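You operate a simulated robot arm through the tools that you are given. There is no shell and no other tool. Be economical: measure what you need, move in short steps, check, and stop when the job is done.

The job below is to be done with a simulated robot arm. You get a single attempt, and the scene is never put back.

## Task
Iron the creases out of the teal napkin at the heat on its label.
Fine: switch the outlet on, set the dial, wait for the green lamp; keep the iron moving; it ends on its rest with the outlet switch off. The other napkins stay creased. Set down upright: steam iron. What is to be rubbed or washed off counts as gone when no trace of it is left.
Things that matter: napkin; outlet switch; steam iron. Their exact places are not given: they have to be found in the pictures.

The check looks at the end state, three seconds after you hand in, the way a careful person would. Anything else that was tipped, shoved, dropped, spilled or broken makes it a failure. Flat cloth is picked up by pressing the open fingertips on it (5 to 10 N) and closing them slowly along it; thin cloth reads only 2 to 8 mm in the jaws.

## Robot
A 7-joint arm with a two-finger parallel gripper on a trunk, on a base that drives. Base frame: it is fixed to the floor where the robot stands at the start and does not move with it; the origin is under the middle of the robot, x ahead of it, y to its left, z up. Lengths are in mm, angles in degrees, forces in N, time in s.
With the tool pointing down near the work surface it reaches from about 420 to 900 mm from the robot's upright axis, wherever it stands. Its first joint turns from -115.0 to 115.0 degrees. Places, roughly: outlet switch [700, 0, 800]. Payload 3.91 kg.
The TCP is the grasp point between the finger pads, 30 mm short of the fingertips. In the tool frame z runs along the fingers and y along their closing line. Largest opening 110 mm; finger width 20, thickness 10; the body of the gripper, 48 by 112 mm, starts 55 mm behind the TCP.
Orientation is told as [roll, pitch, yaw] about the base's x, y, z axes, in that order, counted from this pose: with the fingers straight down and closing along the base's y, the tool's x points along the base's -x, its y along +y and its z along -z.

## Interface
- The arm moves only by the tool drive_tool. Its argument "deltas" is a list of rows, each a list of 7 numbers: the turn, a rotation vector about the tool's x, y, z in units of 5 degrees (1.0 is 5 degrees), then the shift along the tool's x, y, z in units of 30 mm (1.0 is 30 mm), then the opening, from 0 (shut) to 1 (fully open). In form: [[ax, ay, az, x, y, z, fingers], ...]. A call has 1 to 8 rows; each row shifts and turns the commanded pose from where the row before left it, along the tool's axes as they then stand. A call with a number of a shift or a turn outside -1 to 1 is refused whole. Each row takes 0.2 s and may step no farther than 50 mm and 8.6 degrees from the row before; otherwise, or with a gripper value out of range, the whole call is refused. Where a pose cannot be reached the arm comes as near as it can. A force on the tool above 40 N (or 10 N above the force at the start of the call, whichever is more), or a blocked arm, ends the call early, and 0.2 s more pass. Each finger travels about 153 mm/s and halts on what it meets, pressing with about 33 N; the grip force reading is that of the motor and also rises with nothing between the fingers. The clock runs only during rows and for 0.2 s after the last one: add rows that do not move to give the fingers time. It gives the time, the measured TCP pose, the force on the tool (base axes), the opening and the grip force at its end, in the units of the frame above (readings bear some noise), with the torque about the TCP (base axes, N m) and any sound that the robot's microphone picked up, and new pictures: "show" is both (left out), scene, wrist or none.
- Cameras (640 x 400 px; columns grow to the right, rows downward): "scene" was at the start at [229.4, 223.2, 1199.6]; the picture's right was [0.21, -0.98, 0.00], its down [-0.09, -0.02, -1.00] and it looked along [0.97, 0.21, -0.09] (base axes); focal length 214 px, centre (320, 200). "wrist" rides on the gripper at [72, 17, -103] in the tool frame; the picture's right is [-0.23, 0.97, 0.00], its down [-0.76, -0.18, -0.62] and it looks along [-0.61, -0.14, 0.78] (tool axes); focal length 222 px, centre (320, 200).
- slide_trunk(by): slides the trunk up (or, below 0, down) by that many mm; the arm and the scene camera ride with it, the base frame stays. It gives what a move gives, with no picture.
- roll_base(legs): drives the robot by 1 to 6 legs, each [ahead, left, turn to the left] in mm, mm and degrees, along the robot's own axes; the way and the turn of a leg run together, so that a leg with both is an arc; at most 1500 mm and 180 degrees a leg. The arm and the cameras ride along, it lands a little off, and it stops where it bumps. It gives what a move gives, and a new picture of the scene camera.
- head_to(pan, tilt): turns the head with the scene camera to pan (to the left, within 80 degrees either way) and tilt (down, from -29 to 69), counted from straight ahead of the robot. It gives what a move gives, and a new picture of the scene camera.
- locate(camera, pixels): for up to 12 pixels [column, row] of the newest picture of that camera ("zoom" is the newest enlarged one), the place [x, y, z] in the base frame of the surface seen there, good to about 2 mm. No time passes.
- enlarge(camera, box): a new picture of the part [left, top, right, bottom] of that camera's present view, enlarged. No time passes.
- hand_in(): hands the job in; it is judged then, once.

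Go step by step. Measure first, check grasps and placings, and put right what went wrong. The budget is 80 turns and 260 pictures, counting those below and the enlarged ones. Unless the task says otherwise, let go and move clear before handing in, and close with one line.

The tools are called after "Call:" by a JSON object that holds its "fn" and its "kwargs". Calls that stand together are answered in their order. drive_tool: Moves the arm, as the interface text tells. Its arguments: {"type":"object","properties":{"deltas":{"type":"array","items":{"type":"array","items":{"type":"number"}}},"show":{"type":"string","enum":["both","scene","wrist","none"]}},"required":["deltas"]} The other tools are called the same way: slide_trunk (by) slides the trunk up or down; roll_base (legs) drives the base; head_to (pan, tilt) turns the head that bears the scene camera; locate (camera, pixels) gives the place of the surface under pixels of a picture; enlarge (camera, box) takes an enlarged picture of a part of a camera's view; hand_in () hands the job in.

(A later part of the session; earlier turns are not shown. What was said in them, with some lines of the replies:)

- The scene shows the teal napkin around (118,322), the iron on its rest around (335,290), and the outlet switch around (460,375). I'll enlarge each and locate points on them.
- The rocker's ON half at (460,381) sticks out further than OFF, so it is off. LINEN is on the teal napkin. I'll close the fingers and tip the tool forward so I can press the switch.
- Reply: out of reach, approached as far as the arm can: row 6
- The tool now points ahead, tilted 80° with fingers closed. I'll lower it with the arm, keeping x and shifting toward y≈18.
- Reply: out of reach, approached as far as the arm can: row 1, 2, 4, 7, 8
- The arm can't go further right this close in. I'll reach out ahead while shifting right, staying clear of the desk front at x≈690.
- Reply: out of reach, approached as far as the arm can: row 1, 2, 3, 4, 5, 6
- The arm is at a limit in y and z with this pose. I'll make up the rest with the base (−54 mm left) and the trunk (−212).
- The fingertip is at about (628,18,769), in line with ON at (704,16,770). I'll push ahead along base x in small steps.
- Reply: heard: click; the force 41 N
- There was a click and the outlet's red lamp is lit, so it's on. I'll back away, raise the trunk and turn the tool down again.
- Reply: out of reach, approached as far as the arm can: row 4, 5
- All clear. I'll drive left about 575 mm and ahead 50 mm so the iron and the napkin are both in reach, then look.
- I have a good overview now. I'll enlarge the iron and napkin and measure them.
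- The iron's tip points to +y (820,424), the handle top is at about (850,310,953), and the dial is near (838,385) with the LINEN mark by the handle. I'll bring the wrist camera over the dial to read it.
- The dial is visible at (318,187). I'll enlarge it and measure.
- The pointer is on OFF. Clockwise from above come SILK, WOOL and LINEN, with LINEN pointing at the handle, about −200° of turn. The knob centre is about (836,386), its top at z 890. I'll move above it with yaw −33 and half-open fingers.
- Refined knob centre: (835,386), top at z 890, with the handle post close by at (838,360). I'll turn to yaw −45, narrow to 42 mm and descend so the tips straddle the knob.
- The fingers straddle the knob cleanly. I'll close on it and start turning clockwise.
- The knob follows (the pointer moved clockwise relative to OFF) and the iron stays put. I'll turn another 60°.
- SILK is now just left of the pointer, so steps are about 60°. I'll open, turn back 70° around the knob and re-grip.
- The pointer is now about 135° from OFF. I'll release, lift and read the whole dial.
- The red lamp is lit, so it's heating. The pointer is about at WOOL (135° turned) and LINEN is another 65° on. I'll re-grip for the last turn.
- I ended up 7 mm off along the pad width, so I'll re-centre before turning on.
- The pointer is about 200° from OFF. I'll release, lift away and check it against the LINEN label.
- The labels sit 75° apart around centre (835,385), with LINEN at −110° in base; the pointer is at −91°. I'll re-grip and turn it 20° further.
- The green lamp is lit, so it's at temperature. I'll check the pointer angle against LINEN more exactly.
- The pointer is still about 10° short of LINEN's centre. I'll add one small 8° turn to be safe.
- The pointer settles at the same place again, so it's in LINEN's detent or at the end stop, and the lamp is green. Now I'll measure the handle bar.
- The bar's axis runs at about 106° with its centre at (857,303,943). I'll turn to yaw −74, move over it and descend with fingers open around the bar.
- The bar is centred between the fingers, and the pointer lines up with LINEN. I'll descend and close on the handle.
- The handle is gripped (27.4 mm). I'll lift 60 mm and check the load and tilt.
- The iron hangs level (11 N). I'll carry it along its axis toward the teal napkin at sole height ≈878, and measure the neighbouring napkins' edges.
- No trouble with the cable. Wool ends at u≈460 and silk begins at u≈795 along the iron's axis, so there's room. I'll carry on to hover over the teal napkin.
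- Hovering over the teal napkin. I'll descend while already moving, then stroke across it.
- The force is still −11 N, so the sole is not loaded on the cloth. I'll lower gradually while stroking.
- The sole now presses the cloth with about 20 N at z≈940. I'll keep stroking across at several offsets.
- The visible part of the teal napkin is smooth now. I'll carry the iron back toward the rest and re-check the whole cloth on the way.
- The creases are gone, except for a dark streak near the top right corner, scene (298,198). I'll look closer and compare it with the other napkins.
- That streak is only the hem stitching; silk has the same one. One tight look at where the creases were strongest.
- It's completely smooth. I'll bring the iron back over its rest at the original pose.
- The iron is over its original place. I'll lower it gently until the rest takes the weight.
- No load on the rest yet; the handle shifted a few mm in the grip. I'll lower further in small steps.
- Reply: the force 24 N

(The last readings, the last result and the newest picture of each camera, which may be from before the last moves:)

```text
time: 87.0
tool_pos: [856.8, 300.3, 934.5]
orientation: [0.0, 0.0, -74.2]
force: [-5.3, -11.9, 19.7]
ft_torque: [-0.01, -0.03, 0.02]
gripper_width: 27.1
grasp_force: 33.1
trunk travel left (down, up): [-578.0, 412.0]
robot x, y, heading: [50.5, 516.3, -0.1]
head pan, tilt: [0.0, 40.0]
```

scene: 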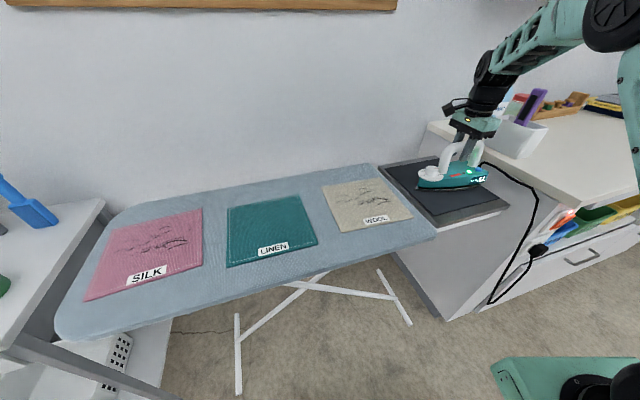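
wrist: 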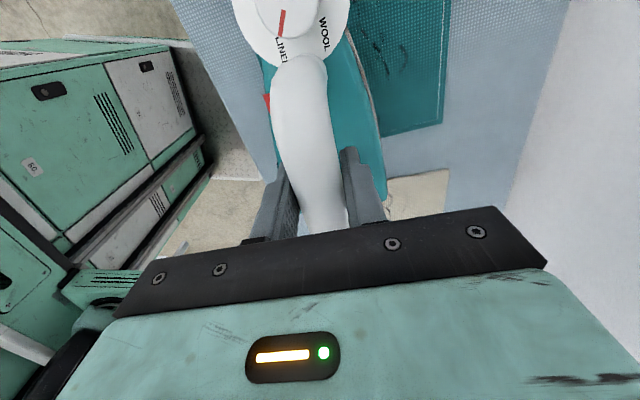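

The rest now carries the weight. I'll let go and lift straight up.

Call:
{"fn": "drive_tool", "kwargs": {"deltas": [[0, 0, 0, 0, 0, -0.05, 0.3], [0, 0, 0, 0, 0, 0, 0.5], [0, 0, 0, 0, 0, 0, 0.6], [0, 0, 0, 0, 0, -0.5, 0.6], [0, 0, 0, 0, 0, -1, 0.6], [0, 0, 0, 0, 0, -1, 0.6], [0, 0, 0, 0, 0, -1, 0.6], [0, 0, 0, 0, 0, -1, 0.6]], "show": "both"}}

Call:
{"fn": "enlarge", "kwargs": {"camera": "scene", "box": [380, 120, 520, 230]}}

```text
time: 88.8
tool_pos: [859.1, 301.8, 1067.7]
orientation: [-0.2, -0.1, -74.1]
force: [-0.1, -0.4, -0.3]
ft_torque: [-0.01, -0.02, 0.01]
gripper_width: 66.1
grasp_force: 0.1
trunk travel left (down, up): [-578.0, 412.0]
robot x, y, heading: [47.2, 514.8, 0.0]
head pan, tilt: [0.0, 40.0]
```

scene: 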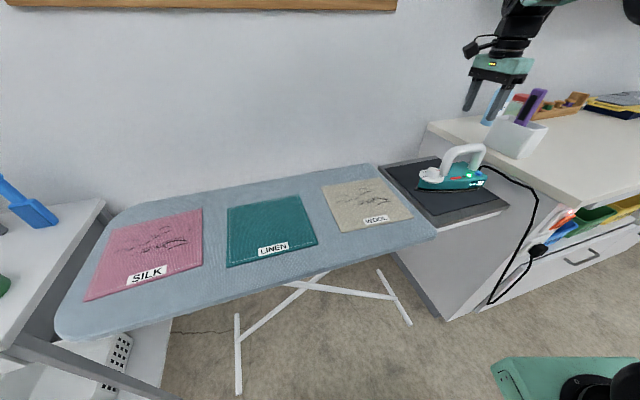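
wrist: 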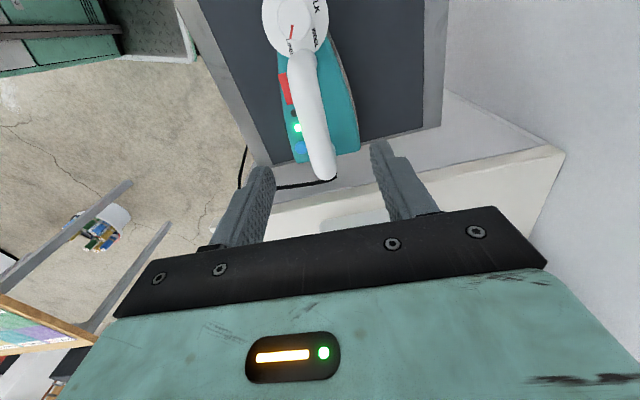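

```text
3.64 times, centred on (450, 175) of scene
```

zoom: 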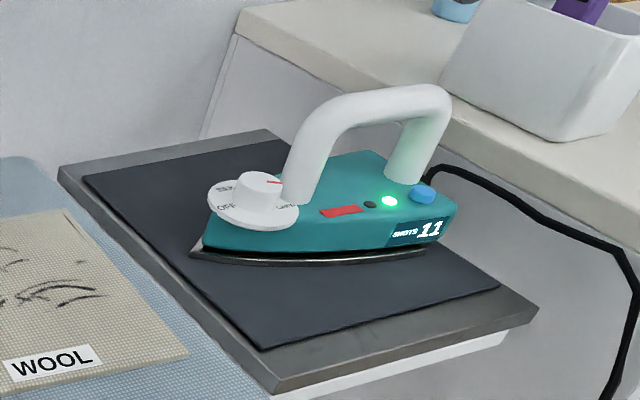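

The iron stands upright on its rest, released. Next I'll retract toward the robot, straighten the tool and point it forward to press OFF.

Call:
{"fn": "drive_tool", "kwargs": {"deltas": [[0, 0, 0, 0.9, -0.4, -0.5, 0.4], [0, 0, 0, 0.97, -0.41, 0, 0.2], [0, 0, 0, 0.97, -0.41, 0, 0], [0, 0, 0, 0.97, -0.41, 0, 0], [0, 0, 0, 0.97, -0.41, 0, 0], [0, 0, 0, 0.97, -0.41, 0, 0], [0, 0, 0, 0.97, -0.41, 0, 0], [0, 0, 0, 0.97, -0.41, 0, 0]], "show": "none"}}

Call:
{"fn": "drive_tool", "kwargs": {"deltas": [[0, 0, 0, 0.97, -0.41, 0, 0], [0, 0, 0, 0.97, -0.41, 0, 0], [0, 0, 0, 0.97, -0.41, 0, 0], [0, 0, 0, 0.97, -0.41, 0, 0], [0, 0, -1, 0, 0, 0, 0], [0, 0, -1, 0, 0, 0, 0], [0, 0, -1, 0, 0, 0, 0], [0, 0, -1, 0, 0, 0, 0]], "show": "none"}}

Call:
{"fn": "drive_tool", "kwargs": {"deltas": [[0, 0, -1, 0, 0, 0, 0], [0, 0, -1, 0, 0, 0, 0], [0, 0, -1, 0, 0, 0, 0], [0, 0, -1, 0, 0, 0, 0], [0, 0, -1, 0, 0, 0, 0], [0, 0, -1, 0, 0, 0, 0], [0, 0, -1, 0, 0, 0, 0], [0, 0, -1, 0, 0, 0, 0]], "show": "none"}}

Call:
{"fn": "drive_tool", "kwargs": {"deltas": [[0, 0, -1, 0, 0, 0, 0], [0, 0, -1, 0, 0, 0, 0], [0, 0, -0.8, 0, 0, 0, 0]], "show": "scene"}}

```text
time: 90.6
tool_pos: [700.5, 496.8, 1084.3]
orientation: [-0.1, -0.1, -74.1]
force: [0.1, -0.5, -1.5]
ft_torque: [-0.01, -0.01, -0.03]
gripper_width: 0.0
grasp_force: 33.5
trunk travel left (down, up): [-578.0, 412.0]
robot x, y, heading: [47.8, 512.2, -0.3]
head pan, tilt: [0.0, 40.0]
```

```text
time: 92.4
tool_pos: [623.2, 594.1, 1085.4]
orientation: [-0.1, 0.1, -54.0]
force: [0.0, -0.3, 0.0]
ft_torque: [-0.04, 0.01, 0.02]
gripper_width: 0.0
grasp_force: 32.3
trunk travel left (down, up): [-578.0, 412.0]
robot x, y, heading: [48.1, 513.0, -0.1]
head pan, tilt: [0.0, 40.0]
```

```text
time: 94.2
tool_pos: [623.1, 592.5, 1086.9]
orientation: [-0.2, 0.1, -14.0]
force: [0.7, -0.4, -0.2]
ft_torque: [0.02, 0.03, 0.04]
gripper_width: 0.0
grasp_force: 33.4
trunk travel left (down, up): [-578.0, 412.0]
robot x, y, heading: [49.1, 513.3, -0.1]
head pan, tilt: [0.0, 40.0]
```

```text
time: 95.0
tool_pos: [623.2, 594.6, 1087.2]
orientation: [0.0, 0.2, 0.0]
force: [-0.3, -0.4, -0.6]
ft_torque: [-0.01, -0.01, -0.06]
gripper_width: 0.2
grasp_force: 33.3
trunk travel left (down, up): [-578.0, 412.0]
robot x, y, heading: [48.1, 514.6, -0.2]
head pan, tilt: [0.0, 40.0]
```

scene: 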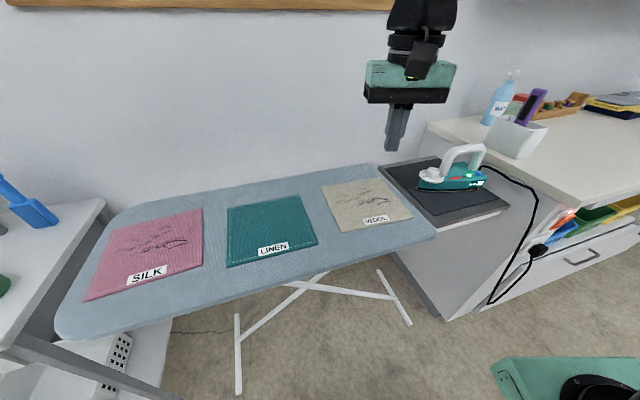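

Now I'll drive back to the switch, tip the tool forward and lower the trunk.

Call:
{"fn": "roll_base", "kwargs": {"legs": [[-50, 0, 0], [0, -577, 0]]}}

Call:
{"fn": "drive_tool", "kwargs": {"deltas": [[0, -1, 0, 0, 0, 0, 0], [0, -1, 0, 0, 0, 0, 0], [0, -1, 0, 0, 0, 0, 0], [0, -1, 0, 0, 0, 0, 0], [0, -1, 0, 0, 0, 0, 0], [0, -1, 0, 0, 0, 0, 0], [0, -1, 0, 0, 0, 0, 0], [0, -1, 0, 0, 0, 0, 0]], "show": "none"}}

Call:
{"fn": "drive_tool", "kwargs": {"deltas": [[0, -1, 0, 0, 0, 0, 0], [0, -1, 0, 0, 0, 0, 0], [0, -1, 0, 0, 0, 0, 0], [0, -1, 0, 0, 0, 0, 0], [0, -1, 0, 0, 0, 0, 0], [0, -1, 0, 0, 0, 0, 0], [0, -1, 0, 0, 0, 0, 0], [0, -1, 0, 0, 0, 0, 0]], "show": "none"}}

Call:
{"fn": "slide_trunk", "kwargs": {"by": -283}}

Call:
{"fn": "head_to", "kwargs": {"pan": -8, "tilt": 25}}

Call:
{"fn": "enlarge", "kwargs": {"camera": "scene", "box": [300, 140, 390, 220]}}

```text
time: 98.9
tool_pos: [572.3, 4.9, 1087.5]
orientation: [0.0, 0.1, -0.5]
force: [0.0, 0.4, -0.2]
ft_torque: [-0.03, 0.0, 0.02]
gripper_width: 0.0
grasp_force: 32.8
trunk travel left (down, up): [-578.0, 412.0]
robot x, y, heading: [-1.0, -72.1, -0.5]
head pan, tilt: [0.0, 40.0]
```

scene: 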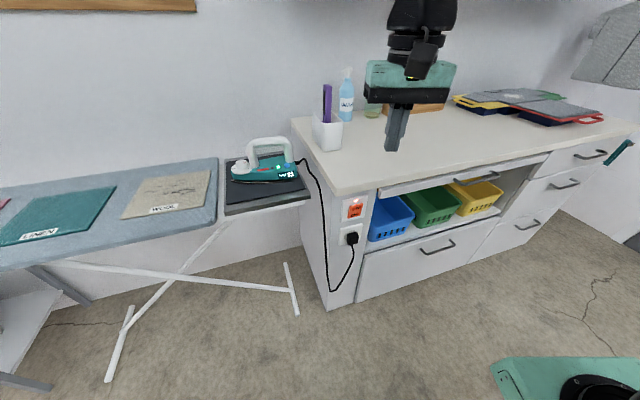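

```text
time: 100.7
tool_pos: [572.3, 4.8, 1086.4]
orientation: [-0.1, -40.0, -0.4]
force: [-0.2, -0.1, 0.0]
ft_torque: [0.01, 0.0, 0.0]
gripper_width: 0.1
grasp_force: 33.0
trunk travel left (down, up): [-578.0, 412.0]
robot x, y, heading: [-4.2, -73.3, -0.4]
head pan, tilt: [0.0, 40.0]
```

```text
time: 102.5
tool_pos: [574.0, 5.4, 1087.8]
orientation: [0.0, -79.9, -0.5]
force: [-0.5, 0.7, 0.4]
ft_torque: [0.0, -0.01, -0.03]
gripper_width: 0.1
grasp_force: 32.8
out of reach, approached as far as the arm can: row 8
trunk travel left (down, up): [-578.0, 412.0]
robot x, y, heading: [2.6, -75.5, -0.3]
head pan, tilt: [0.0, 40.0]
```

```text
time: 105.3
tool_pos: [575.1, 6.0, 805.0]
orientation: [-0.3, -80.0, -0.3]
force: [0.0, 0.2, 0.7]
ft_torque: [0.02, -0.03, -0.01]
gripper_width: 0.0
grasp_force: 32.7
trunk travel left (down, up): [-295.0, 695.0]
robot x, y, heading: [-0.1, -74.7, -0.1]
head pan, tilt: [0.0, 40.0]
```

```text
time: 106.1
tool_pos: [575.1, 7.4, 805.4]
orientation: [-0.2, -79.9, -0.3]
force: [-0.5, 0.6, 0.3]
ft_torque: [-0.01, -0.04, 0.02]
gripper_width: 0.0
grasp_force: 31.8
trunk travel left (down, up): [-295.0, 695.0]
robot x, y, heading: [-3.3, -74.2, -0.2]
head pan, tilt: [-8.0, 25.0]
```

scene: 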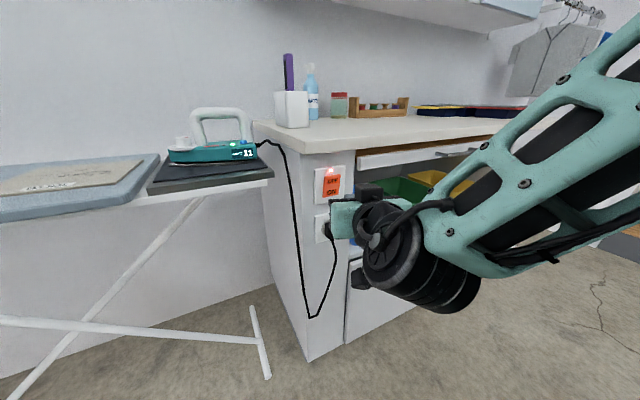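

```text
5.00 times, centred on (345, 180) of scene
```

zoom: 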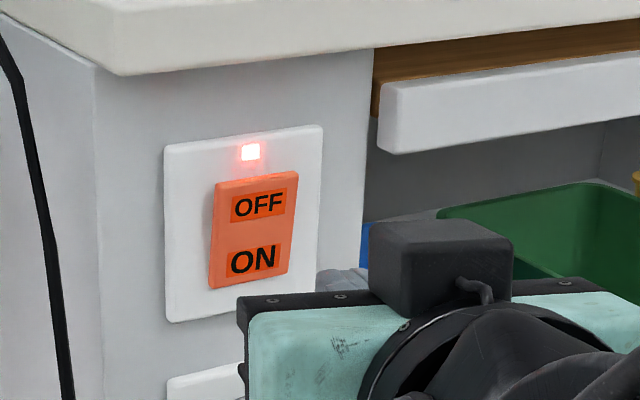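

Call:
{"fn": "locate", "kwargs": {"camera": "zoom", "pixels": [[258, 205], [253, 260], [255, 185], [285, 205], [225, 210]]}}

```text
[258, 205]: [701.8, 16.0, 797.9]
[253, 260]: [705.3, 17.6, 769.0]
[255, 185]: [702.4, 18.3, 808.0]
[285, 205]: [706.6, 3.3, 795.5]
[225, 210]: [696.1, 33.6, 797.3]
```

OFF is at (702,17,798) and sticks out; my tip is about (605,7,800). I'll shift 10 mm left and press ahead.

Call:
{"fn": "drive_tool", "kwargs": {"deltas": [[0, 0, 0, -0.17, 0.33, 0.97, 0], [0, 0, 0, -0.17, 0, 0.97, 0], [0, 0, 0, -0.17, 0, 0.97, 0], [0, 0, 0, -0.03, 0, 0.2, 0], [0, 0, 0, 0, 0, 0.15, 0], [0, 0, 0, 0, 0, 0.15, 0]], "show": "none"}}

Call:
{"fn": "drive_tool", "kwargs": {"deltas": [[0, 0, 0, 0.14, 0, -0.8, 0], [0, 0, 0, 0.14, 0, -0.8, 0], [0, 0, 0, 0.14, 0, -0.8, 0]], "show": "scene"}}

Call:
{"fn": "enlarge", "kwargs": {"camera": "scene", "box": [300, 140, 390, 220]}}

```text
time: 107.5
tool_pos: [676.9, 14.3, 802.5]
orientation: [-0.3, -79.8, -0.1]
force: [-20.6, -3.9, 2.5]
ft_torque: [0.04, -0.14, 0.06]
gripper_width: 0.0
grasp_force: 32.8
trunk travel left (down, up): [-295.0, 695.0]
robot x, y, heading: [-4.9, -74.5, -0.3]
head pan, tilt: [-8.0, 25.0]
heard: click
```

```text
time: 108.3
tool_pos: [604.6, 15.4, 800.6]
orientation: [0.0, -79.9, -0.5]
force: [-0.1, 0.4, 0.3]
ft_torque: [-0.04, 0.0, -0.01]
gripper_width: 0.0
grasp_force: 33.1
trunk travel left (down, up): [-295.0, 695.0]
robot x, y, heading: [-1.7, -72.6, -0.4]
head pan, tilt: [-8.0, 25.0]
```

scene: 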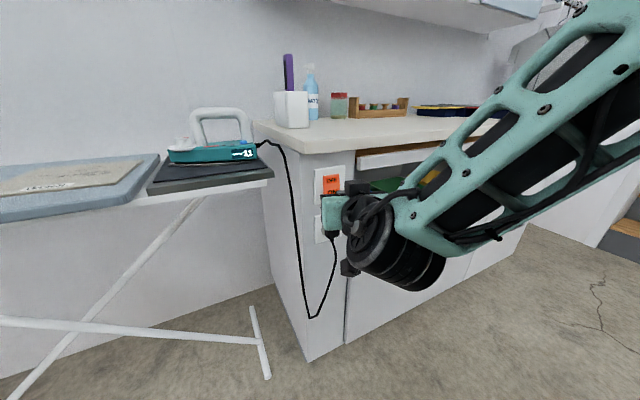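

```text
5.00 times, centred on (345, 180) of scene
```

zoom: 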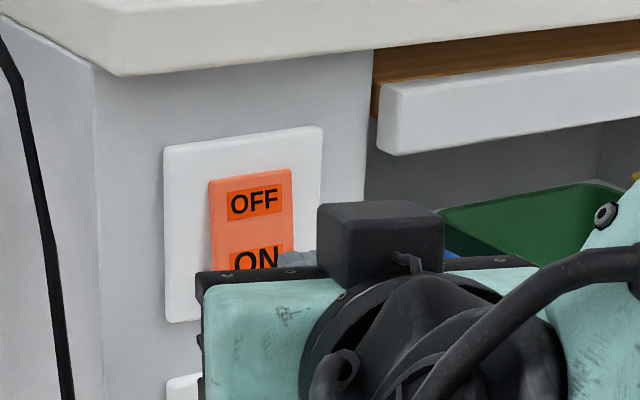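

The rocker clicked and the red lamp is out, so the outlet is off. I'll back the base away and take a last look at the iron and napkins.

Call:
{"fn": "roll_base", "kwargs": {"legs": [[-120, 0, 0]]}}

Call:
{"fn": "slide_trunk", "kwargs": {"by": 280}}

Call:
{"fn": "head_to", "kwargs": {"pan": 30, "tilt": 30}}

Call:
{"fn": "enlarge", "kwargs": {"camera": "scene", "box": [100, 100, 560, 360]}}

```text
time: 109.5
tool_pos: [484.1, 16.2, 801.5]
orientation: [-0.1, -79.9, -0.2]
force: [0.1, 0.5, 0.4]
ft_torque: [0.0, -0.04, -0.03]
gripper_width: 0.0
grasp_force: 33.1
trunk travel left (down, up): [-295.0, 695.0]
robot x, y, heading: [-120.9, -68.4, -0.3]
head pan, tilt: [-8.0, 25.0]
```

scene: 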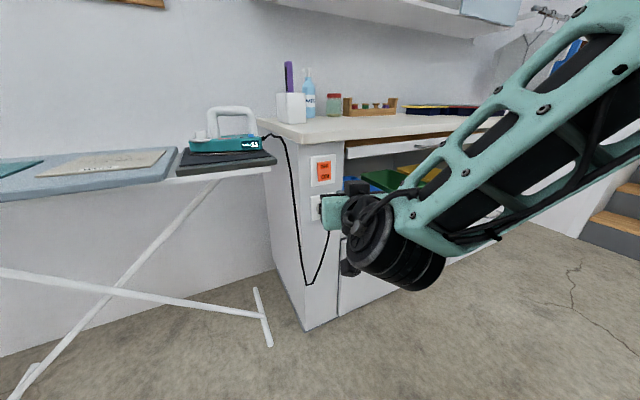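

```text
time: 112.4
tool_pos: [485.2, 16.0, 1081.4]
orientation: [-0.1, -79.9, -0.2]
force: [-0.2, 0.2, 0.7]
ft_torque: [-0.01, -0.01, 0.03]
gripper_width: 0.1
grasp_force: 32.5
trunk travel left (down, up): [-575.0, 415.0]
robot x, y, heading: [-121.9, -71.5, -0.3]
head pan, tilt: [-8.0, 25.0]
```

```text
time: 113.4
tool_pos: [484.6, 16.6, 1081.7]
orientation: [-0.1, -79.9, -0.3]
force: [0.9, -0.3, 0.0]
ft_torque: [-0.03, -0.01, -0.01]
gripper_width: 0.0
grasp_force: 32.6
trunk travel left (down, up): [-575.0, 415.0]
robot x, y, heading: [-123.7, -75.7, -0.5]
head pan, tilt: [30.0, 30.0]
```

scene: 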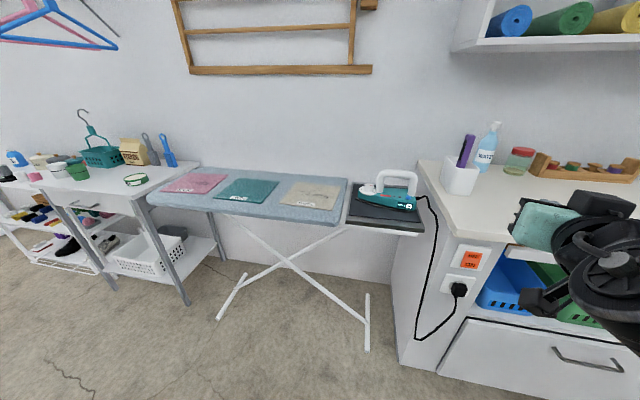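

```text
1.39 times, centred on (330, 230) of scene
```

zoom: 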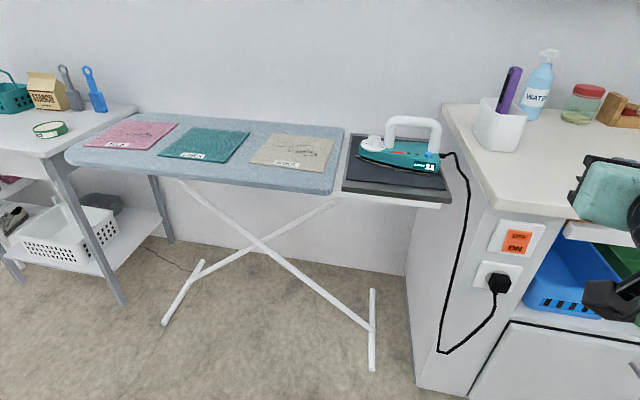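

The iron is upright on its rest, the outlet is off, the teal napkin is smooth, and silk and wool are still creased. I'm handing in.

Call:
{"fn": "hand_in", "kwargs": {}}

```text
The job is handed in.
```

The teal napkin was ironed smooth at the LINEN setting after the green lamp lit; the iron is back upright on its rest, the outlet switch is off, and the other two napkins are still creased.
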